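You operate a simulated robot arm through the tools that you are given. There is no shell and no other tool. Be economical: measure what you need, move in short steps, check, and stop when the job is done.

Carry out the task below with a simulated robot arm. There is one attempt and no reset: what you move stays moved.

TASK
Stack the pot labelled "lime" from the window side worktop on top of the pot that says "berry".

It is judged by the outcome, as a careful person would: the job done as asked, and still so three seconds after it is handed in. It fails if anything else is knocked over, pushed out of place, dropped, spilled or broken.

THE ROBOT
A 7-joint arm with a two-finger parallel gripper, fixed in place. Base frame: the origin is at the foot of the arm, x ahead of it, y to its left, z up; the work surface is at about z = 92. Lengths are in cm, angles in rad, forces in N, time in s.
With the tool pointing down near the work surface it reaches from about 28 to 68 cm from the base axis. Its first joint turns from -1.152 to 1.152 rad. Payload 1.57 kg.
Tool frame: the origin (TCP) lies between the finger pads and is the grasp point; the fingertips stand 3 cm ahead of it; z points along the fingers, y is the line along which they close. The gripper opens to 11 cm. The fingers are 2.4 cm wide and 1.2 cm thick; the gripper's body (4.8 by 11.2 cm) begins 7.8 cm behind the TCP.
Orientation is that of the tool frame in the base frame, as a unit quaternion [w, x, y, z]. With the fingers straight down and closing along the base's y, the tool's x points along the base's -x, its y along +y and its z along -z.

THE INTERFACE
- The arm moves only by the tool servo_tool. Its argument "targets" is a list of rows, each a list of 7 numbers: the shift along the tool's x, y, z in cm, then the turn, a rotation vector about the tool's x, y, z in rad, then the opening, from 0 (shut) to 1 (fully open). In form: [[tx, ty, tz, rx, ry, rz, grip], ...]. A call has 1 to 8 rows; each row shifts and turns the commanded pose from where the row before left it, along the tool's axes as they then stand. A row lasts 0.2 s, in which the tool goes at most 5 cm and 0.15 rad; a call with a longer step from one row to the next is refused whole, and so is a gripper value outside its range. A pose out of reach is approached as far as the arm can. The call stops where the force on the tool passes 40 N (or 10 N more than at its start, if that is more) or the arm is blocked; 0.2 s more then pass. The fingers move at their own pace (about 10.8 cm/s each) and stop on an object; they squeeze with about 35 N. The grip force told is the motor's: it shows also when the fingers shut on nothing. Time passes only in rows, and 0.2 s behind the last, so rows that do not move let the fingers close. It gives the time, the measured TCP pose, the force on the tool (base axes), the opening and the grip force at its end, in the units of the frame above (readings bear some noise), and new pictures: "show" is both (left out), scene, wrist or none.
- Cameras (640 x 400 px; columns grow to the right, rows downward): "scene" is fixed at [18.31, -42.18, 138.91]; the picture's right is [0.46, -0.89, 0.00], its down [-0.61, -0.32, -0.73] and it looks along [0.64, 0.34, -0.69] (base axes); focal length 320 px, centre (320, 200). "wrist" rides on the gripper at [-3.6, 0, -8] in the tool frame; the picture's right is [0.00, -1.00, 0.00], its down [0.97, 0.00, -0.24] and it looks along [0.24, 0.00, 0.97] (tool axes); focal length 218 px, centre (320, 200).
- pixel_to_xyz(camera, pixels): there is no depth. For up to 12 entries [column, row, z] of the newest picture of that camera ("zoom" is the newest enlarged one), the place [x, y] in the base frame at which the ray of that pixel passes the height z, good to about 0.3 cm. No time passes.
- enlarge(camera, box): a new picture of the part [left, top, right, bottom] of that camera's present view, enlarged. No time passes.
- job_done(): hands the job in; it is judged then, once.

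Work in short steps. Measure before you move; look again where a grasp or a placing could have gone wrong, and mend it. You have 60 turns and 120 pictures in all, the two below and enlarged ones among them. Open the gripper and draw the arm clear of the work before you hand the job in, unless the task says otherwise; then end with one line.

The tools are called after "Call:" as name(argument=value, ...) on one line, values as JSON. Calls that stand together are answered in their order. servo_tool: Moves the arm, as the interface text tells. Its arguments: {"type":"object","properties":{"targets":{"type":"array"},"show":{"type":"string","enum":["both","scene","wrist","none"]}},"required":["targets"]} The other tools are called the same way: pixel_to_xyz (camera, pixels) gives the place at which the rays of pixels pass given heights; enlarge (camera, box) takes an enlarged picture of a part of a camera's view; job_done () hands the job in.

At the start:

```text
time: 0.0
tool_pos: [35.35, -20.61, 119.22]
tool_rot: [-0.001, -0.001, 1.0, -0.001]
wrist_force: [1.0, 0.4, -0.9]
gripper_width: 10.97
finger_force: 0.1
```

scene: 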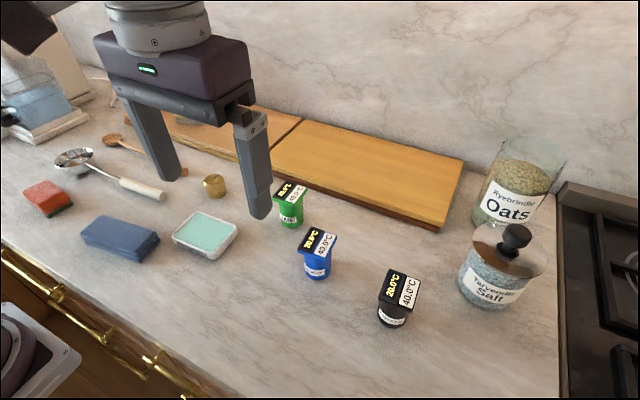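
wrist: 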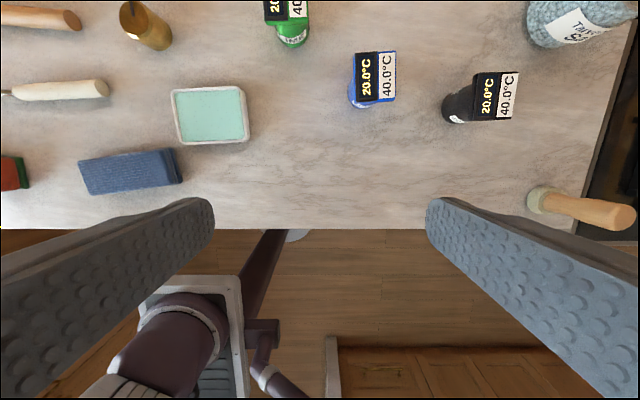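

The scene shows three small pots: green (290,205), blue (317,255) and black (397,297). I enlarge to read the labels.

Call:
enlarge(camera="scene", box=[250, 170, 350, 290])

Call:
enlarge(camera="scene", box=[350, 250, 450, 340])

Call:
enlarge(camera="wrist", box=[230, 0, 550, 140])

```text
3.33 times, centred on (300, 230) of scene
```

zoom: 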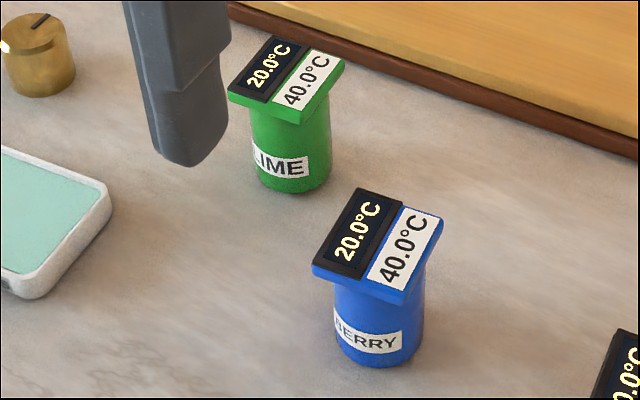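

```text
4.44 times, centred on (400, 295) of scene
```

zoom: 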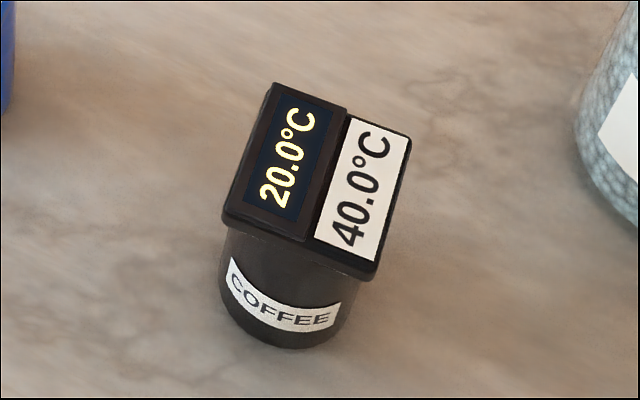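

```text
2.00 times, centred on (390, 70) of wrist
```

zoom: 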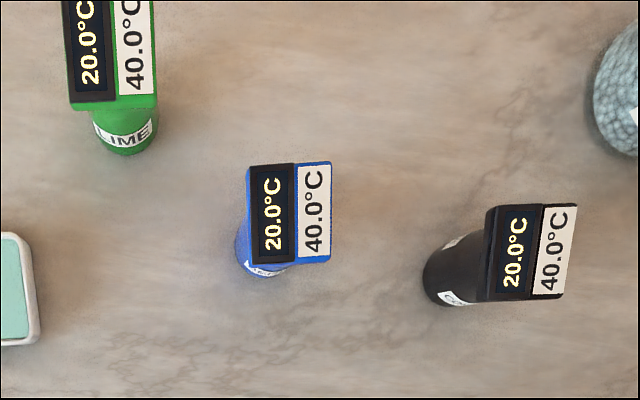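

Lime is green and berry is blue. Next I measure their base points and lid corners at likely heights.

Call:
pixel_to_xyz(camera="scene", pixels=[[291, 227.5, 92], [318, 280.4, 92], [285.6, 180.2, 98], [272.4, 198.5, 98], [293.4, 207.2, 98], [307.8, 190.4, 98], [311.1, 226.4, 98], [297.6, 251, 98], [325.5, 261.5, 98], [336.9, 235.1, 98]])

Call:
pixel_to_xyz(camera="wrist", pixels=[[353.5, 82, 98], [354, 131, 98], [395.5, 130.5, 98], [395, 80, 98], [355, 51, 98], [394, 51, 98], [395, 100, 98], [356, 101, 98], [362, 109, 92], [292, 47, 92]])

```text
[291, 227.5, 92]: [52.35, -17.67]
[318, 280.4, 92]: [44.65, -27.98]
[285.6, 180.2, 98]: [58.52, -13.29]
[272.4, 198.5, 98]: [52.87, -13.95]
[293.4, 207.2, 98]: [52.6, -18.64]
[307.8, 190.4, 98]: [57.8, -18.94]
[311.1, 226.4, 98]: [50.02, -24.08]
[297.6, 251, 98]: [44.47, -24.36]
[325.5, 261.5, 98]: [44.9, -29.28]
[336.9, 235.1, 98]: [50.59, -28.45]
```

```text
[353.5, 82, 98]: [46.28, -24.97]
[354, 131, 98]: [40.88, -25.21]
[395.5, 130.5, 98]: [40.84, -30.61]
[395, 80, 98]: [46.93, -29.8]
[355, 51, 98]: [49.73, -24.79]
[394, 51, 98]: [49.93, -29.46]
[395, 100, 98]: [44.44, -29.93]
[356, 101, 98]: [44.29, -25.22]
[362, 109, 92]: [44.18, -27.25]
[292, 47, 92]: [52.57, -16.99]
```

Both lid tops lie near z≈99, with lime at about (54.4,-17) and berry at about (46.7,-27). I move above lime at the present height and look.

Call:
servo_tool(targets=[[-3.8, 0.72, 0, 0, 0, 0, 1], [-3.8, 0.72, 0, 0, 0, 0, 1], [-3.8, 0.72, 0, 0, 0, 0, 1], [-3.8, 0.72, 0, 0, 0, 0, 1], [-3.8, 0.72, 0, 0, 0, 0, 1], [0, 0, 0, 0, 0, 0, 1]])

```text
time: 1.4
tool_pos: [53.73, -17.43, 118.0]
tool_rot: [-0.017, 0.002, 1.0, 0.007]
wrist_force: [0.8, -0.2, 0.4]
gripper_width: 11.02
finger_force: 0.0
```

scene: 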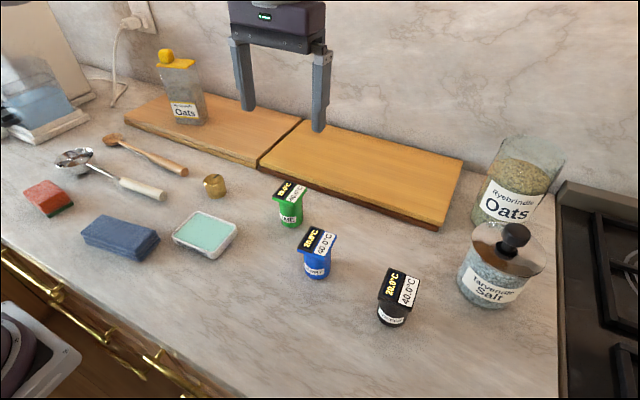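
wrist: 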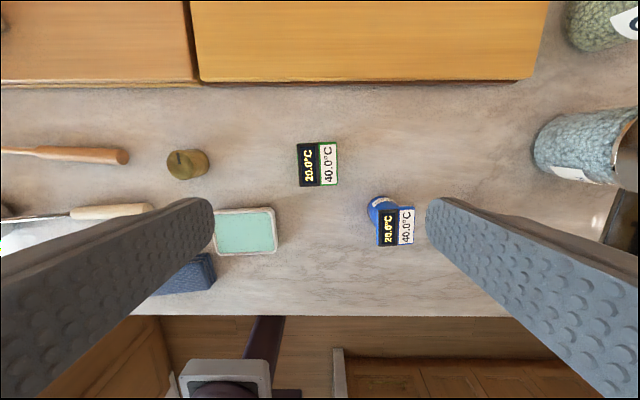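

Lime's lid is now at wrist pixels (298..338, 143..186). I measure it and get a closer view.

Call:
pixel_to_xyz(camera="wrist", pixels=[[297, 144, 99], [336, 142, 99], [338, 185, 99], [299, 187, 99], [376, 208, 99], [413, 206, 99], [414, 245, 99], [377, 246, 99]])

Call:
enlarge(camera="wrist", box=[280, 120, 440, 260])

Call:
enlarge(camera="scene", box=[260, 170, 340, 290])

```text
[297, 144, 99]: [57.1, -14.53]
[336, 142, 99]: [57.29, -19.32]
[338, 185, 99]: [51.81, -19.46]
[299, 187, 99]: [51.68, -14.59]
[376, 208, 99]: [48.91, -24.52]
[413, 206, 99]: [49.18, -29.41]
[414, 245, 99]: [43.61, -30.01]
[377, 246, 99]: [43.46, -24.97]
```

```text
2.86 times, centred on (360, 190) of wrist
```

zoom: 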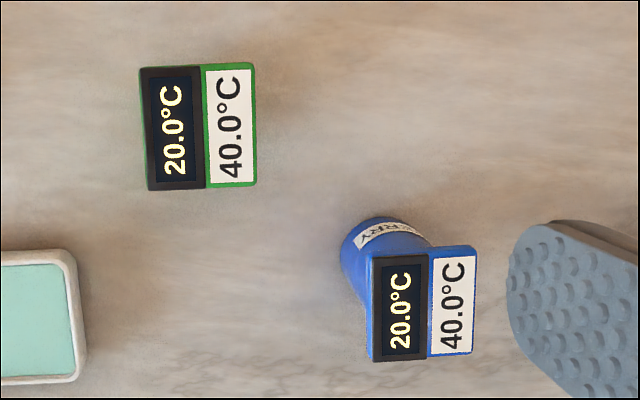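

```text
3.33 times, centred on (300, 230) of scene
```

zoom: 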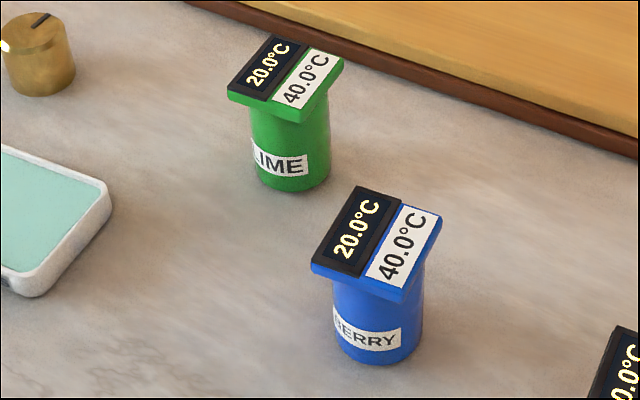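

I zoom further on berry's lid to see whether the display half stands proud of the white half.

Call:
enlarge(camera="scene", box=[292, 220, 342, 265])

Call:
enlarge(camera="scene", box=[267, 175, 313, 230])

```text
8.89 times, centred on (317, 242) of scene
```

zoom: 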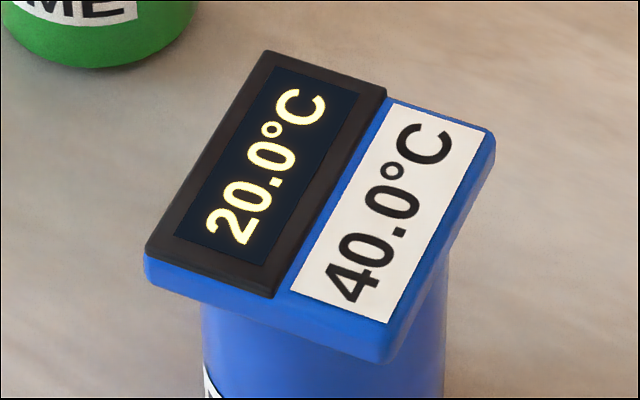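

```text
7.27 times, centred on (290, 202) of scene
```

zoom: 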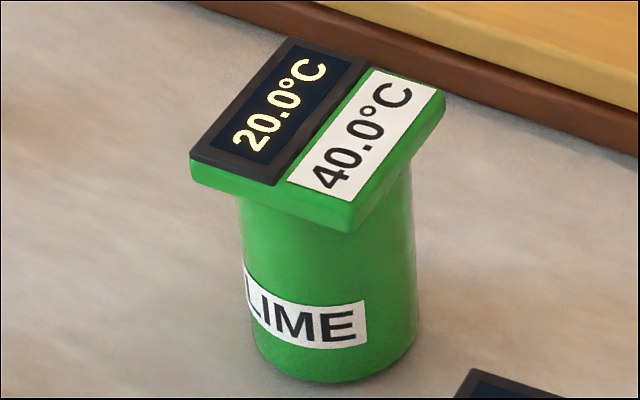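

The display half stands about 0.25 cm proud, so I will place lime's weight slightly over that half. First I descend partway over lime and check that the pose has settled.

Call:
servo_tool(targets=[[0, 0, 4, 0, 0, 0, 1], [0, 0, 4, 0, 0, 0, 1], [0, 0, 3, 0, 0, 0, 1], [0, 0, 0, 0, 0, 0, 1], [0, 0, 0, 0, 0, 0, 1], [0, 0, 0, 0, 0, 0, 1]])

```text
time: 2.8
tool_pos: [54.24, -17.19, 108.4]
tool_rot: [0.0, 0.0, 1.0, -0.001]
wrist_force: [-0.6, -0.6, 0.2]
gripper_width: 11.01
finger_force: 0.0
```

scene: 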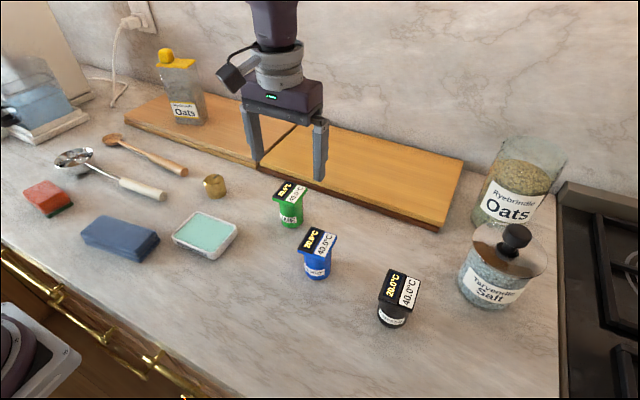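
wrist: 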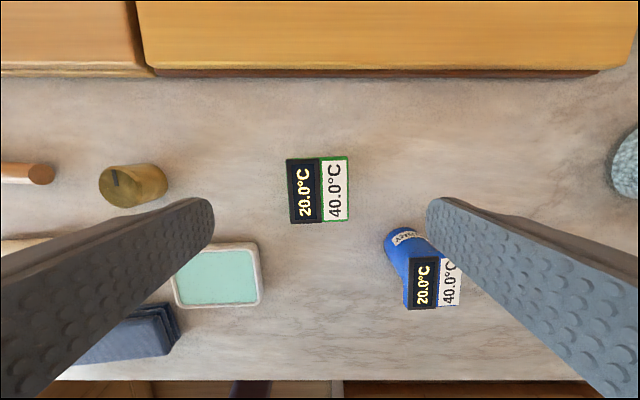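

Settled at (54.24,-17.19,108.4). I remeasure both lids at two heights to fix the lid height.

Call:
pixel_to_xyz(camera="wrist", pixels=[[287, 159, 99], [348, 156, 99], [348, 220, 99], [290, 223, 99], [287, 159, 98], [348, 156, 98], [348, 220, 98], [290, 223, 98], [407, 258, 99], [407, 308, 99], [437, 258, 99], [437, 308, 99]])

Call:
enlarge(camera="wrist", box=[270, 140, 370, 240])

```text
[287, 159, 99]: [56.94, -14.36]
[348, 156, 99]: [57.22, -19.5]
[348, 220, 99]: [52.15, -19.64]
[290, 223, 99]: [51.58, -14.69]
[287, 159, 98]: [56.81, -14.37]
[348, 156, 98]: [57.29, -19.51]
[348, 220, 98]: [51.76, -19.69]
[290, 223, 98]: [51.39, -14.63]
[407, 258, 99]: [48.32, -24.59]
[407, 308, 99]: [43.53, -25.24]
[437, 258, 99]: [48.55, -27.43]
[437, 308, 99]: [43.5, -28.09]
```

```text
4.00 times, centred on (320, 190) of wrist
```

zoom: 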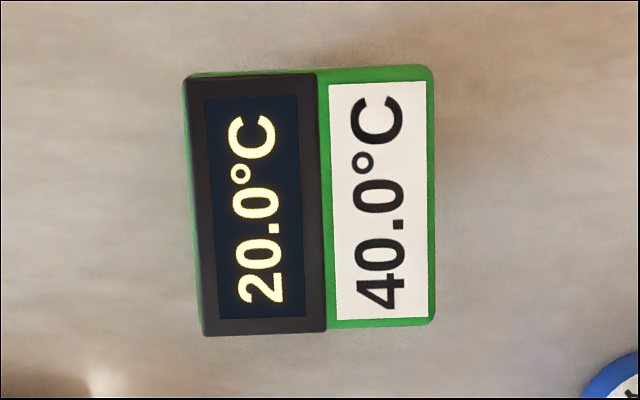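

Lime's lid is centred at about (54.45,-17.05), with yaw about +0.05. I align, descend to z≈98.2 and check before closing.

Call:
servo_tool(targets=[[-0.2, 0.12, 2, 0, 0, -0.05, 1], [0, 0, 3, 0, 0, 0, 1], [0, 0, 3, 0, 0, 0, 1], [0, 0, 2.2, 0, 0, 0, 1], [0, 0, 0, 0, 0, 0, 1], [0, 0, 0, 0, 0, 0, 1]])

```text
time: 4.2
tool_pos: [54.6, -17.06, 97.96]
tool_rot: [0.0, -0.026, 1.0, 0.0]
wrist_force: [0.7, -0.7, -0.4]
gripper_width: 11.01
finger_force: 0.0
```

scene: 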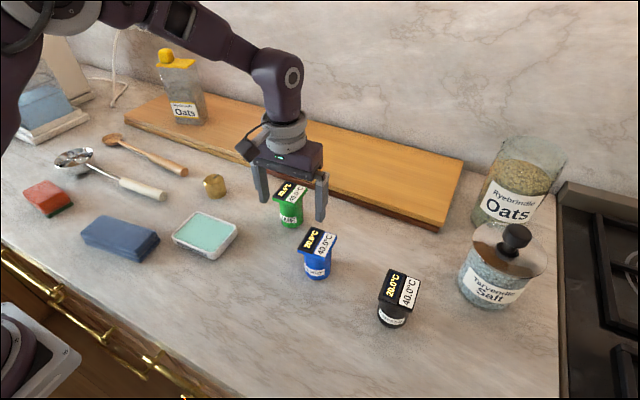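
wrist: 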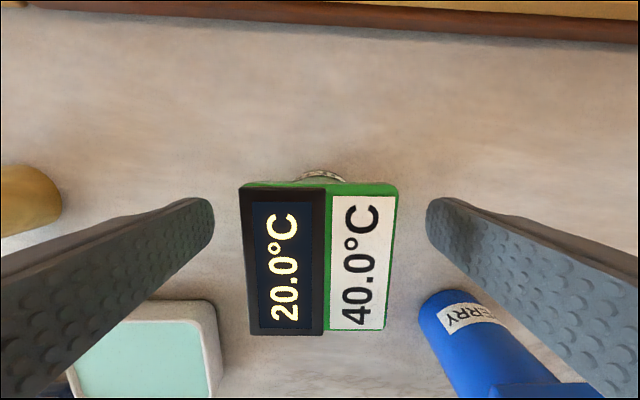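

The lid is centred between the fingers, with both clear of berry and the tray. Closing the gripper.

Call:
servo_tool(targets=[[0, 0, 0, 0, 0, 0, 0.6], [0, 0, 0, 0, 0, 0, 0], [0, 0, 0, 0, 0, 0, 0], [0, 0, 0, 0, 0, 0, 0], [0, 0, 0, 0, 0, 0, 0]])

```text
time: 5.4
tool_pos: [54.65, -17.02, 97.9]
tool_rot: [0.0, -0.026, 1.0, 0.0]
wrist_force: [-0.5, 0.2, 0.7]
gripper_width: 4.71
finger_force: 34.9
```

scene: 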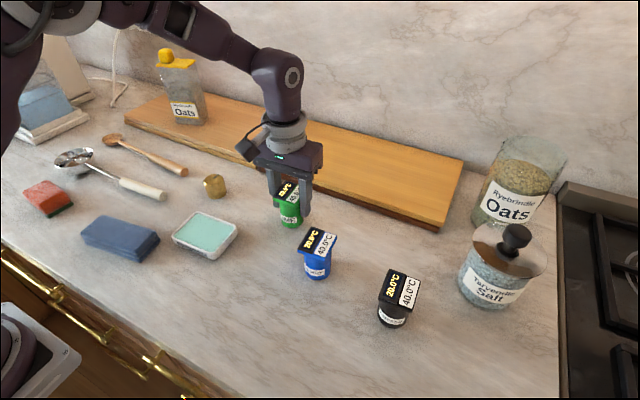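
wrist: 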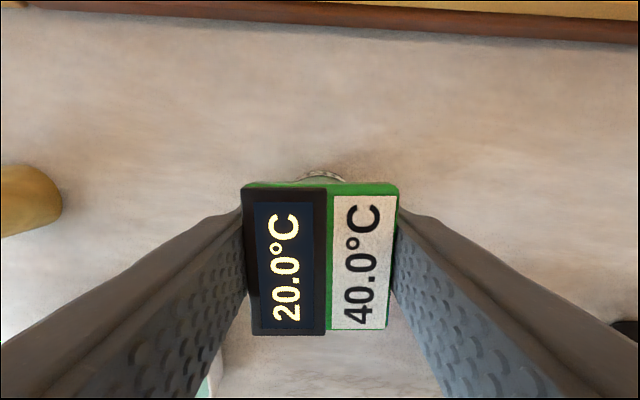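

The grip holds at 4.71 cm. I lift about 13 cm straight up.

Call:
servo_tool(targets=[[0, 0, -1, 0, 0, 0, 0], [0, 0, -3, 0, 0, 0, 0], [0, 0, -3, 0, 0, 0, 0], [0, 0, -3, 0, 0, 0, 0], [0, 0, -3, 0, 0, 0, 0], [0, 0, 0, 0, 0, 0, 0], [0, 0, 0, 0, 0, 0, 0]])

```text
time: 7.0
tool_pos: [54.52, -16.92, 110.93]
tool_rot: [0.0, -0.025, 1.0, 0.0]
wrist_force: [-0.1, 1.0, -0.5]
gripper_width: 0.01
finger_force: 21.5
```

scene: 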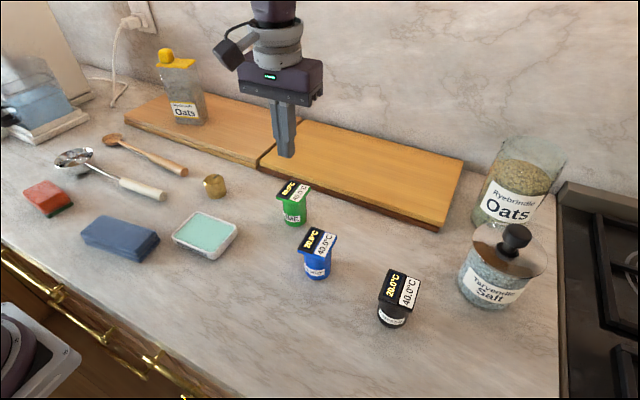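
wrist: 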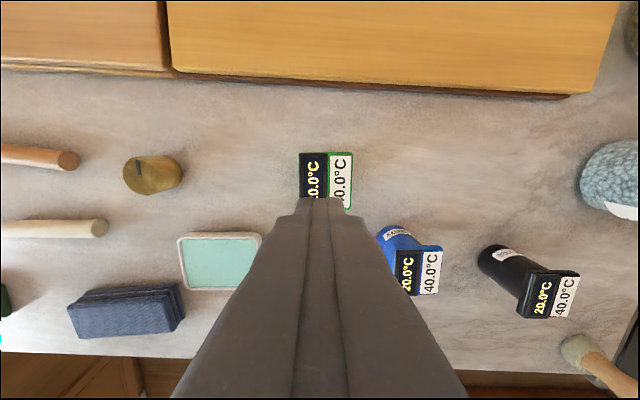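

Lime slipped out of the grip (opening 0.01), but it still stands, slightly shifted. I inspect it before trying again.

Call:
enlarge(camera="scene", box=[260, 170, 340, 290])

Call:
servo_tool(targets=[[0, 0, 0, 0, 0, 0, 1], [0, 0, 0, 0, 0, 0, 1], [0, 0, 0, 0, 0, 0, 1]], show="wrist")

```text
3.33 times, centred on (300, 230) of scene
```

zoom: 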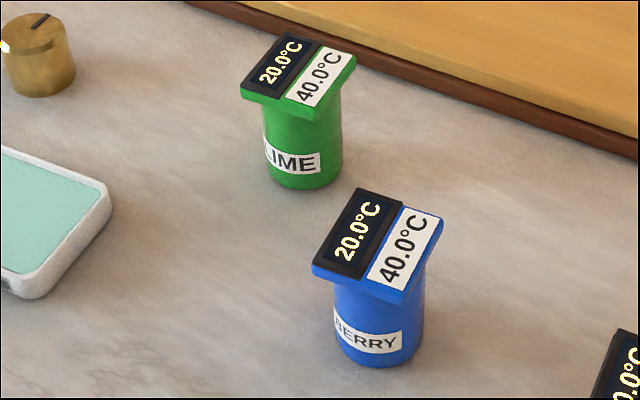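

```text
time: 7.8
tool_pos: [54.44, -17.08, 110.84]
tool_rot: [0.0, -0.024, 1.0, 0.0]
wrist_force: [0.2, 0.0, -0.9]
gripper_width: 11.01
finger_force: 0.0
```

wrist: 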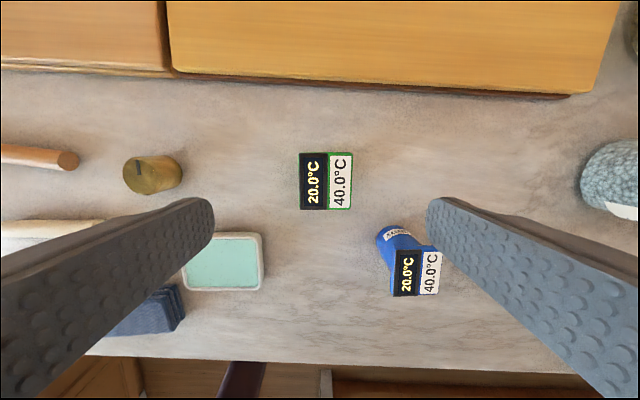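

Lime stands upright, its lid now at wrist pixels (299..352, 152..210). I measure it at two heights.

Call:
enlarge(camera="wrist", box=[280, 130, 380, 230])

Call:
pixel_to_xyz(camera="wrist", pixels=[[299, 154, 99.5], [352, 152, 99.5], [352, 209, 99.5], [300, 211, 99.5]])

Call:
pixel_to_xyz(camera="scene", pixels=[[294.5, 226.5, 92]])

```text
4.00 times, centred on (330, 180) of wrist
```

zoom: 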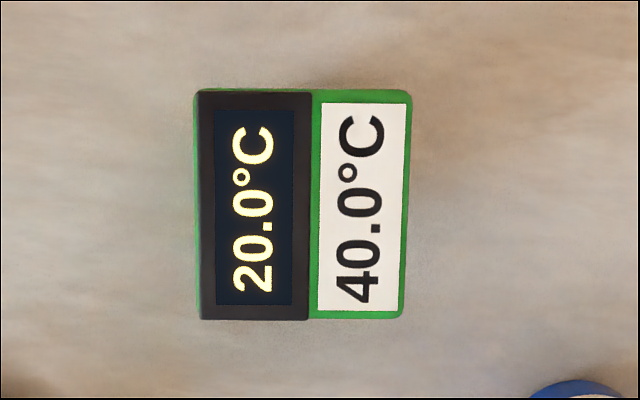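

```text
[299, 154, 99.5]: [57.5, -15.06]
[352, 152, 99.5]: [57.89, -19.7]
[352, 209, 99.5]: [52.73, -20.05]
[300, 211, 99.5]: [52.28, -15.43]
```

```text
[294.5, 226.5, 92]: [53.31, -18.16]
```

Lid top is about z=99.5, centred at (55.1,-17.55), so the last grip caught it above the pad centre. I descend with the TCP at the lid edge (z≈98.8) and regrip.

Call:
servo_tool(targets=[[-0.62, -0.53, 2, 0, 0, 0, 1], [0, 0, 3.5, 0, 0, 0, 1], [0, 0, 3.5, 0, 0, 0, 1], [0, 0, 3.1, 0, 0, 0, 1], [0, 0, 0, 0, 0, 0, 1], [0, 0, 0, 0, 0, 0, 0.5], [0, 0, 0, 0, 0, 0, 0], [0, 0, 0, 0, 0, 0, 0]], show="wrist")

Call:
servo_tool(targets=[[0, 0, 0, 0, 0, 0, 0], [0, 0, 0, 0, 0, 0, 0], [0, 0, -0.3, 0, 0, 0, 0], [0, 0, -0.3, 0, 0, 0, 0], [0, 0, 0, 0, 0, 0, 0]])

```text
time: 9.6
tool_pos: [55.13, -17.54, 98.73]
tool_rot: [0.0, -0.026, 1.0, 0.0]
wrist_force: [-0.6, 0.0, -0.8]
gripper_width: 4.74
finger_force: 35.1
```

wrist: 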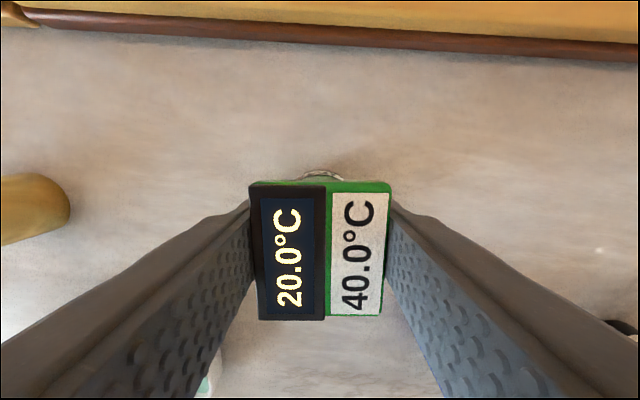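

```text
time: 10.8
tool_pos: [55.26, -17.47, 99.29]
tool_rot: [-0.001, -0.026, 1.0, 0.001]
wrist_force: [-0.2, -0.1, -1.9]
gripper_width: 4.78
finger_force: 34.6
```

scene: 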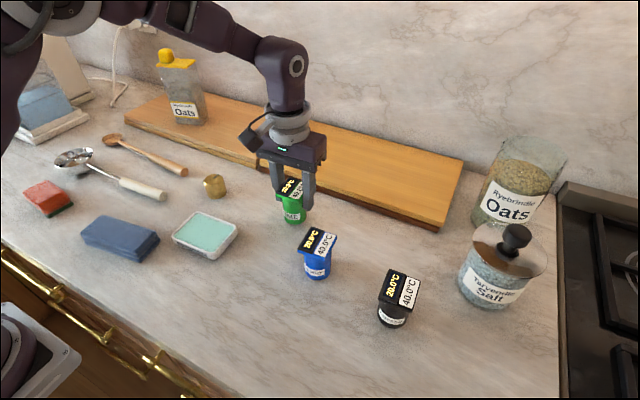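
wrist: 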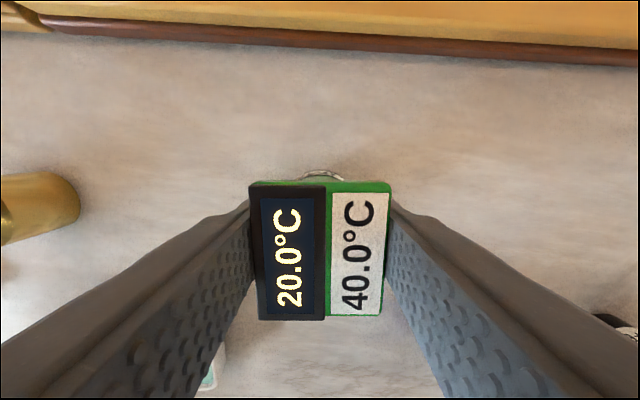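

The lid image is unchanged relative to the fingers after the 0.6 cm lift and the pot looks light (~2 N). I lift 1 cm more, hold still and check for creep.

Call:
servo_tool(targets=[[0, 0, -0.4, 0, 0, 0, 0], [0, 0, -0.4, 0, 0, 0, 0], [0, 0, 0, 0, 0, 0, 0], [0, 0, 0, 0, 0, 0, 0], [0, 0, 0, 0, 0, 0, 0]])

Call:
enlarge(camera="scene", box=[250, 160, 330, 240])

```text
time: 12.0
tool_pos: [55.15, -17.5, 100.28]
tool_rot: [0.0, -0.025, 1.0, 0.0]
wrist_force: [0.5, 0.0, -2.8]
gripper_width: 4.75
finger_force: 35.6
```

scene: 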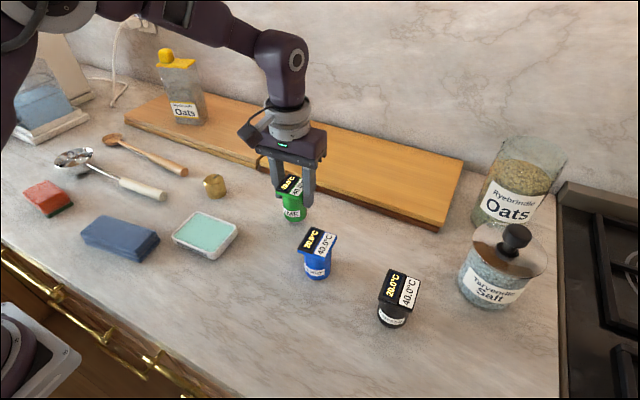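
wrist: 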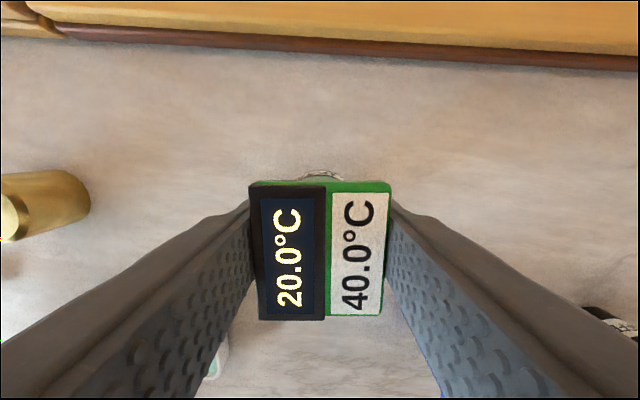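

```text
5.00 times, centred on (290, 200) of scene
```

zoom: 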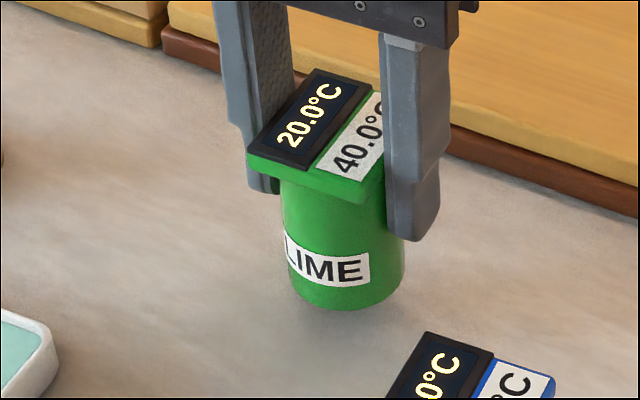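

The pot hangs level and holds. I continue lifting slowly.

Call:
servo_tool(targets=[[0, 0, -0.8, 0, 0, 0, 0], [0, 0, -1.2, 0, 0, 0, 0], [0, 0, -1.5, 0, 0, 0, 0], [0, 0, -1.5, 0, 0, 0, 0], [0, 0, -1.5, 0, 0, 0, 0], [0, 0, -1.5, 0, 0, 0, 0], [0, 0, -1.2, 0, 0, 0, 0], [0, 0, -0.8, 0, 0, 0, 0]])

```text
time: 13.8
tool_pos: [55.2, -17.53, 110.16]
tool_rot: [0.0, -0.026, 1.0, 0.0]
wrist_force: [0.4, 0.0, -1.6]
gripper_width: 4.74
finger_force: 35.3
```

scene: 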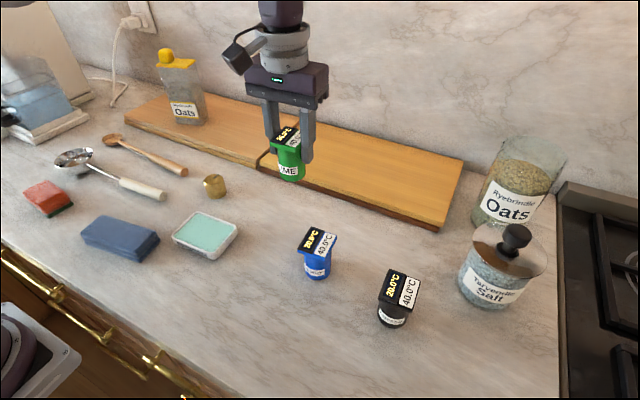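
wrist: 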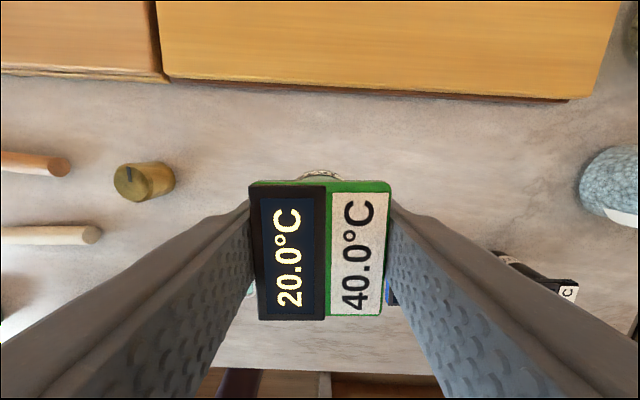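

Lime's bottom is now near z≈103, berry's top near 99.5. I measure berry's lid precisely from the scene camera.

Call:
enlarge(camera="scene", box=[292, 220, 342, 265])

Call:
pixel_to_xyz(camera="zoom", pixels=[[268, 52, 99.5], [386, 90, 99.5], [272, 297, 99.5], [148, 250, 99.5], [492, 130, 99.2], [385, 335, 99.2], [145, 265, 99.2]])

```text
8.89 times, centred on (317, 242) of scene
```

zoom: 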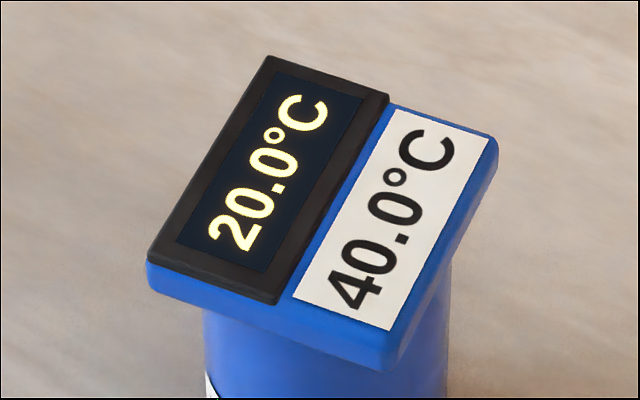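

```text
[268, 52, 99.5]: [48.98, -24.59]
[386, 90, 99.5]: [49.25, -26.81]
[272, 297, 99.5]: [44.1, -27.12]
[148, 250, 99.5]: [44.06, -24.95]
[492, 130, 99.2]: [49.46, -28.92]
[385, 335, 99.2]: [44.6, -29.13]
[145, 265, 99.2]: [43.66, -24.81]
```

Berry's lid is centred at about (46.5,-26.95), with the raised display over y -24.75..-27.0. I carry lime across to (46.5,-26.3) at this height.

Call:
servo_tool(targets=[[0.8, -0.7, 0, 0, 0, 0, 0], [1.3, -1.2, 0, 0, 0, 0, 0], [1.4, -1.3, 0, 0, 0, 0, 0], [1.4, -1.3, 0, 0, 0, 0, 0], [1.4, -1.3, 0, 0, 0, 0, 0], [1.3, -1.2, 0, 0, 0, 0, 0], [1.0, -0.9, 0, 0, 0, 0, 0], [0.53, -0.45, 0, 0, 0, 0, 0]], show="none")

Call:
servo_tool(targets=[[0, 0, 0, 0, 0, 0, 0], [0, 0, 0, 0, 0, 0, 0]])

Call:
enlarge(camera="scene", box=[265, 160, 365, 290])

```text
time: 15.6
tool_pos: [46.47, -26.21, 110.21]
tool_rot: [-0.001, -0.026, 1.0, 0.0]
wrist_force: [-0.4, -0.5, -0.7]
gripper_width: 4.79
finger_force: 35.4
```

```text
time: 16.2
tool_pos: [46.56, -26.19, 110.19]
tool_rot: [0.001, -0.025, 1.0, 0.0]
wrist_force: [-0.9, -0.5, -0.7]
gripper_width: 4.75
finger_force: 35.3
```

scene: 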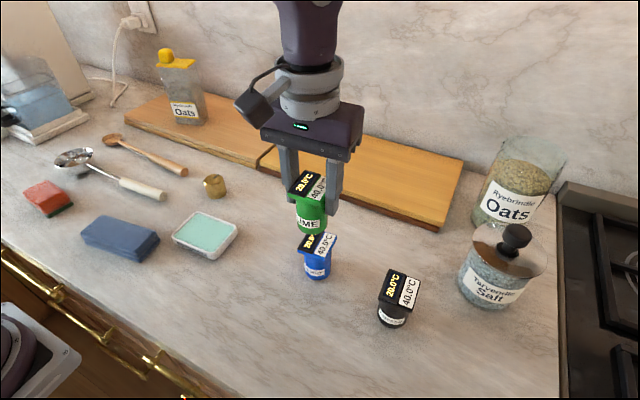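
wrist: 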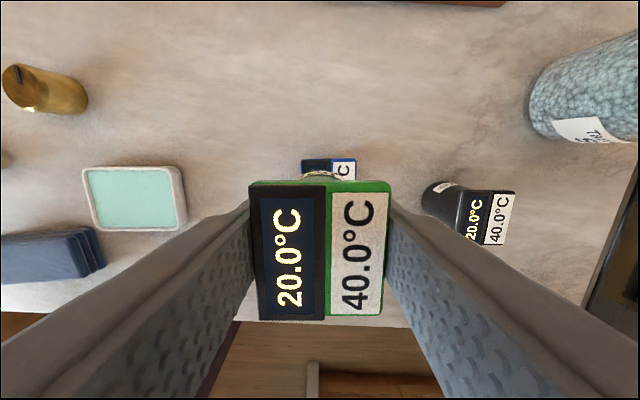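

```text
3.08 times, centred on (315, 225) of scene
```

zoom: 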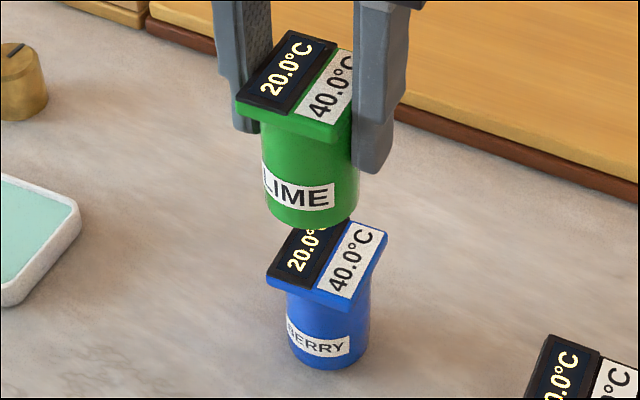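

Lime hangs over berry. In the wrist view berry's far lid edge shows at (302..356, 159); I use it to check alignment.

Call:
pixel_to_xyz(camera="wrist", pixels=[[302, 160, 99.5], [331, 159, 99.5], [356, 158, 99.2], [302, 175, 103.4], [344, 174, 103.4], [322, 171, 103.4]])

Call:
enlarge(camera="wrist", box=[280, 140, 380, 200])

```text
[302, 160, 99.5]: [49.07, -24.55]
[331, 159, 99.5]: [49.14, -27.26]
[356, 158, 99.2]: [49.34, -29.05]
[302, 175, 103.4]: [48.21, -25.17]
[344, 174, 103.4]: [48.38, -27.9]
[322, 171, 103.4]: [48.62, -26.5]
```

```text
6.40 times, centred on (330, 170) of wrist
```

zoom: 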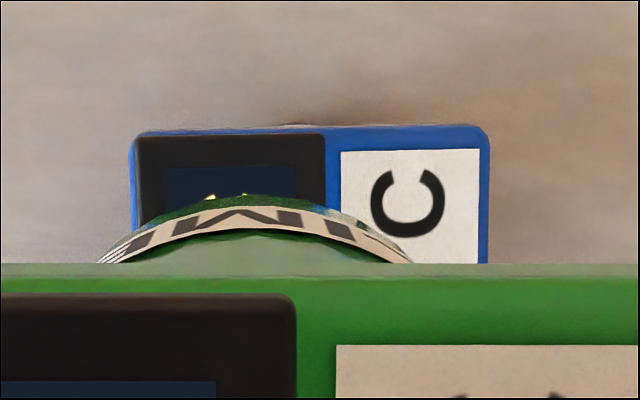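

Lime's axis is at about (46.6,-26.25), over the display half with about 0.85 cm margin. I lower 3 cm and look.

Call:
servo_tool(targets=[[0, 0, 0.6, 0, 0, 0, 0], [0, 0, 0.8, 0, 0, 0, 0], [0, 0, 0.8, 0, 0, 0, 0], [0, 0, 0.6, 0, 0, 0, 0], [0, 0, 0.2, 0, 0, 0, 0], [0, 0, 0, 0, 0, 0, 0]])

Call:
enlarge(camera="scene", box=[270, 180, 350, 290])

```text
time: 17.6
tool_pos: [46.46, -26.39, 107.28]
tool_rot: [0.0, -0.025, 1.0, -0.001]
wrist_force: [-0.2, 0.5, -1.9]
gripper_width: 4.76
finger_force: 34.9
```

scene: 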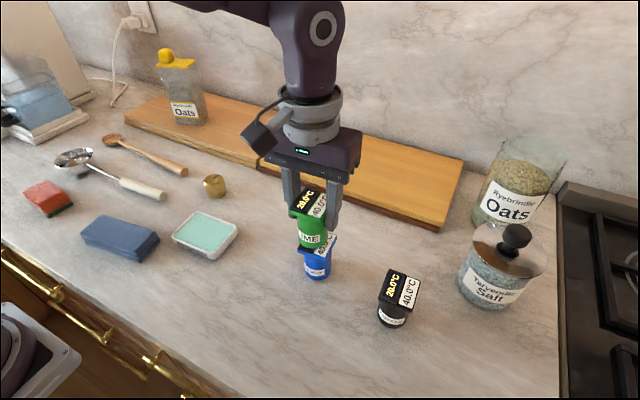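
wrist: 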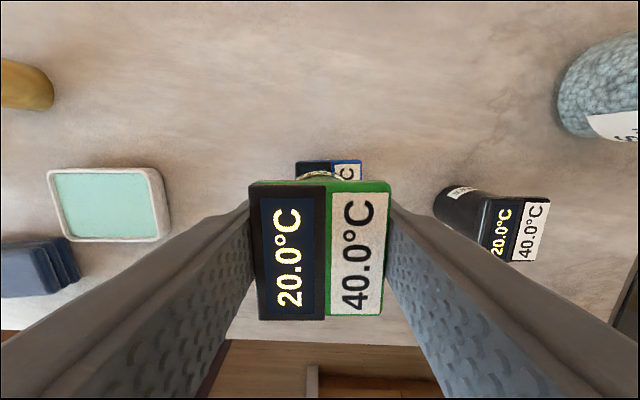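

```text
3.64 times, centred on (310, 235) of scene
```

zoom: 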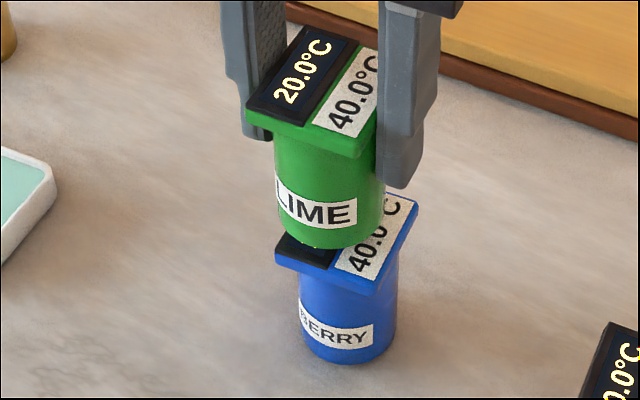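

About 1 cm remains. I lower in small steps, watching the force.

Call:
servo_tool(targets=[[0, 0, 0.15, 0, 0, 0, 0], [0, 0, 0.15, 0, 0, 0, 0], [0, 0, 0.15, 0, 0, 0, 0], [0, 0, 0.15, 0, 0, 0, 0], [0, 0, 0, 0, 0, 0, 0]], show="none")

Call:
enlarge(camera="scene", box=[290, 210, 350, 270])

```text
time: 18.8
tool_pos: [46.4, -26.24, 106.5]
tool_rot: [0.0, -0.025, 1.0, 0.001]
wrist_force: [0.3, 0.6, -1.5]
gripper_width: 4.75
finger_force: 35.4
```

```text
6.67 times, centred on (320, 240) of scene
```

zoom: 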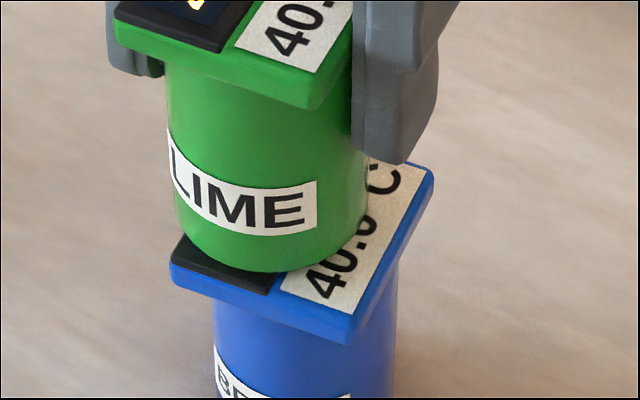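

Call:
servo_tool(targets=[[0, 0, 0.1, 0, 0, 0, 0], [0, 0, 0.1, 0, 0, 0, 0], [0, 0, 0, 0, 0, 0, 0]], show="none")

Call:
enlarge(camera="scene", box=[290, 210, 350, 270])

```text
time: 19.6
tool_pos: [46.45, -26.21, 106.32]
tool_rot: [0.001, -0.025, 1.0, -0.002]
wrist_force: [-0.3, 2.7, 13.3]
gripper_width: 4.72
finger_force: 35.0
```

```text
6.67 times, centred on (320, 240) of scene
```

zoom: 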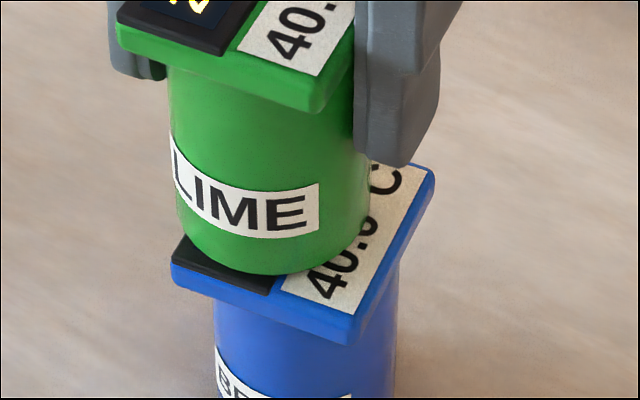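

Contact was made (13 N), with the bottom resting on the display. I ease off slightly and open gently.

Call:
servo_tool(targets=[[0, 0, -0.08, 0, 0, 0, 0], [0, 0, 0, 0, 0, 0, 0], [0, 0, 0, 0, 0, 0, 0.48], [0, 0, 0, 0, 0, 0, 0.55], [0, 0, 0, 0, 0, 0, 0.7], [0, 0, 0, 0, 0, 0, 0.85], [0, 0, 0, 0, 0, 0, 0.85]])

Call:
enlarge(camera="scene", box=[270, 180, 350, 290])

```text
time: 21.2
tool_pos: [46.48, -26.32, 106.5]
tool_rot: [-0.001, -0.025, 1.0, 0.001]
wrist_force: [0.4, 0.6, -0.6]
gripper_width: 9.35
finger_force: 0.1
```

scene: 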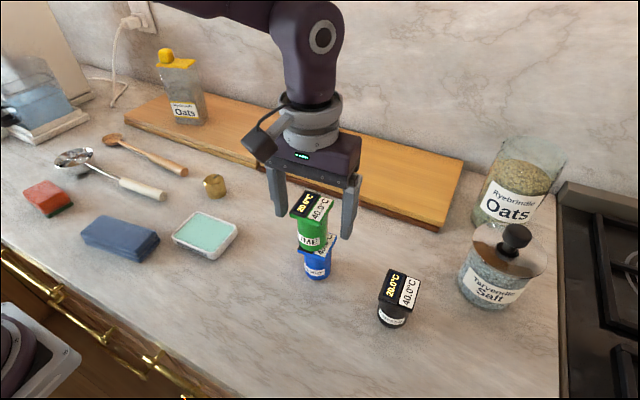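
wrist: 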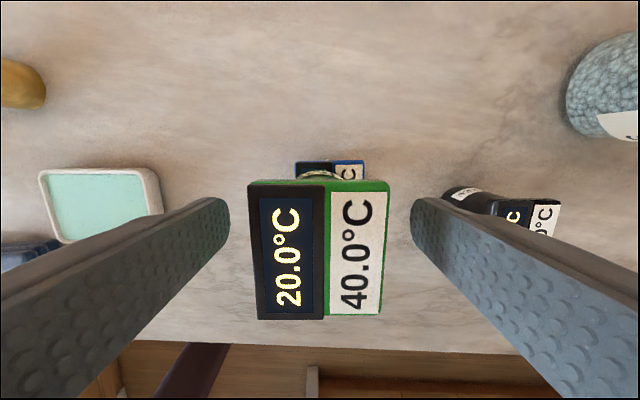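

```text
3.64 times, centred on (310, 235) of scene
```

zoom: 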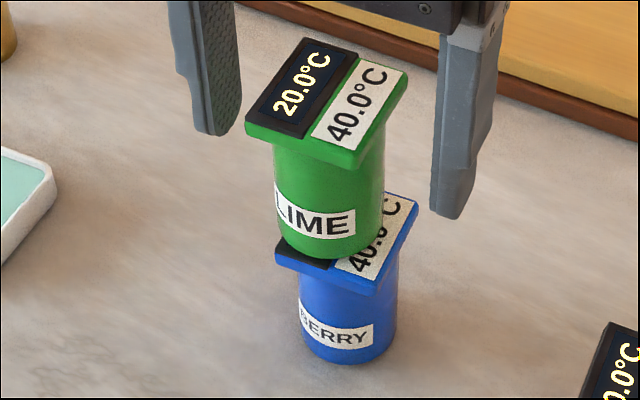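

Lime stands level on berry. I retract straight up.

Call:
servo_tool(targets=[[0, 0, -1, 0, 0, 0, 0.9], [0, 0, -2, 0, 0, 0, 0.9], [0, 0, -3, 0, 0, 0, 0.9], [0, 0, -3, 0, 0, 0, 0.9], [0, 0, -3, 0, 0, 0, 0.9], [0, 0, 0, 0, 0, 0, 0.9], [0, 0, 0, 0, 0, 0, 0.9]])

Call:
enlarge(camera="scene", box=[270, 180, 350, 290])

```text
time: 22.8
tool_pos: [46.33, -26.22, 118.57]
tool_rot: [0.0, -0.025, 1.0, 0.0]
wrist_force: [0.6, 0.4, -0.2]
gripper_width: 9.91
finger_force: 0.1
```

scene: 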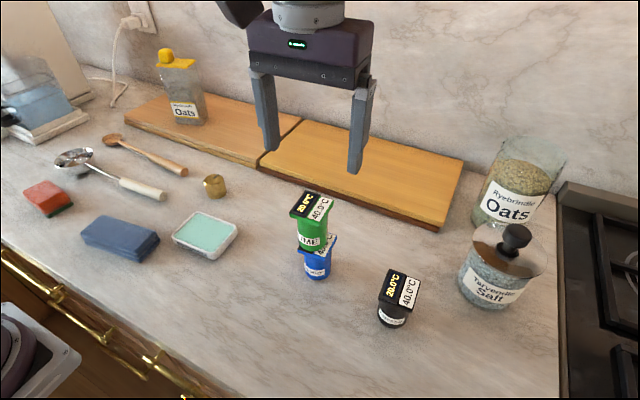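
wrist: 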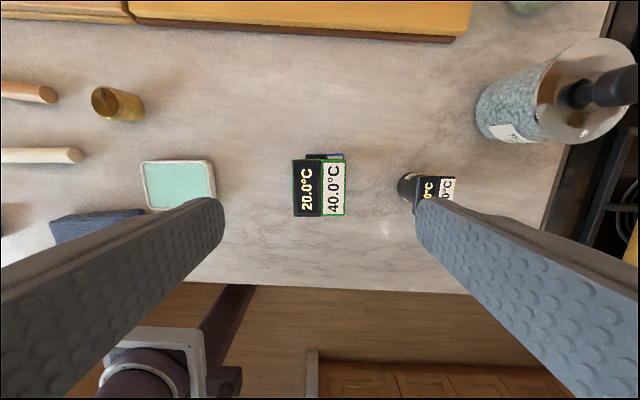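

```text
3.64 times, centred on (310, 235) of scene
```

zoom: 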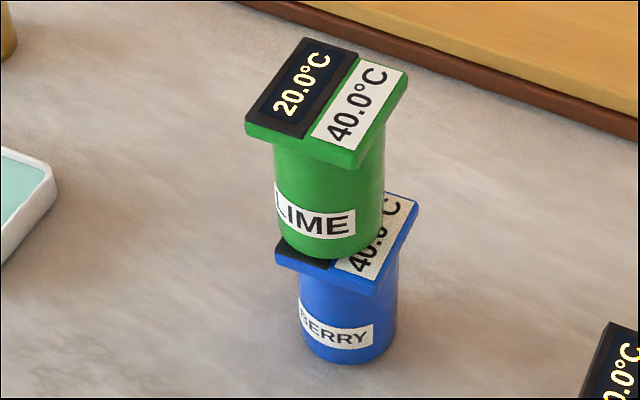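

The stack is unchanged after the retreat, the arm is clear and nothing else has moved, so I hand it in.

Call:
job_done()

```text
The job is handed in.
```

The "lime" pot is stacked on the "berry" pot and was standing steady when I handed the job in; on my first try it slipped from the gripper but stayed upright, and nothing else was disturbed.
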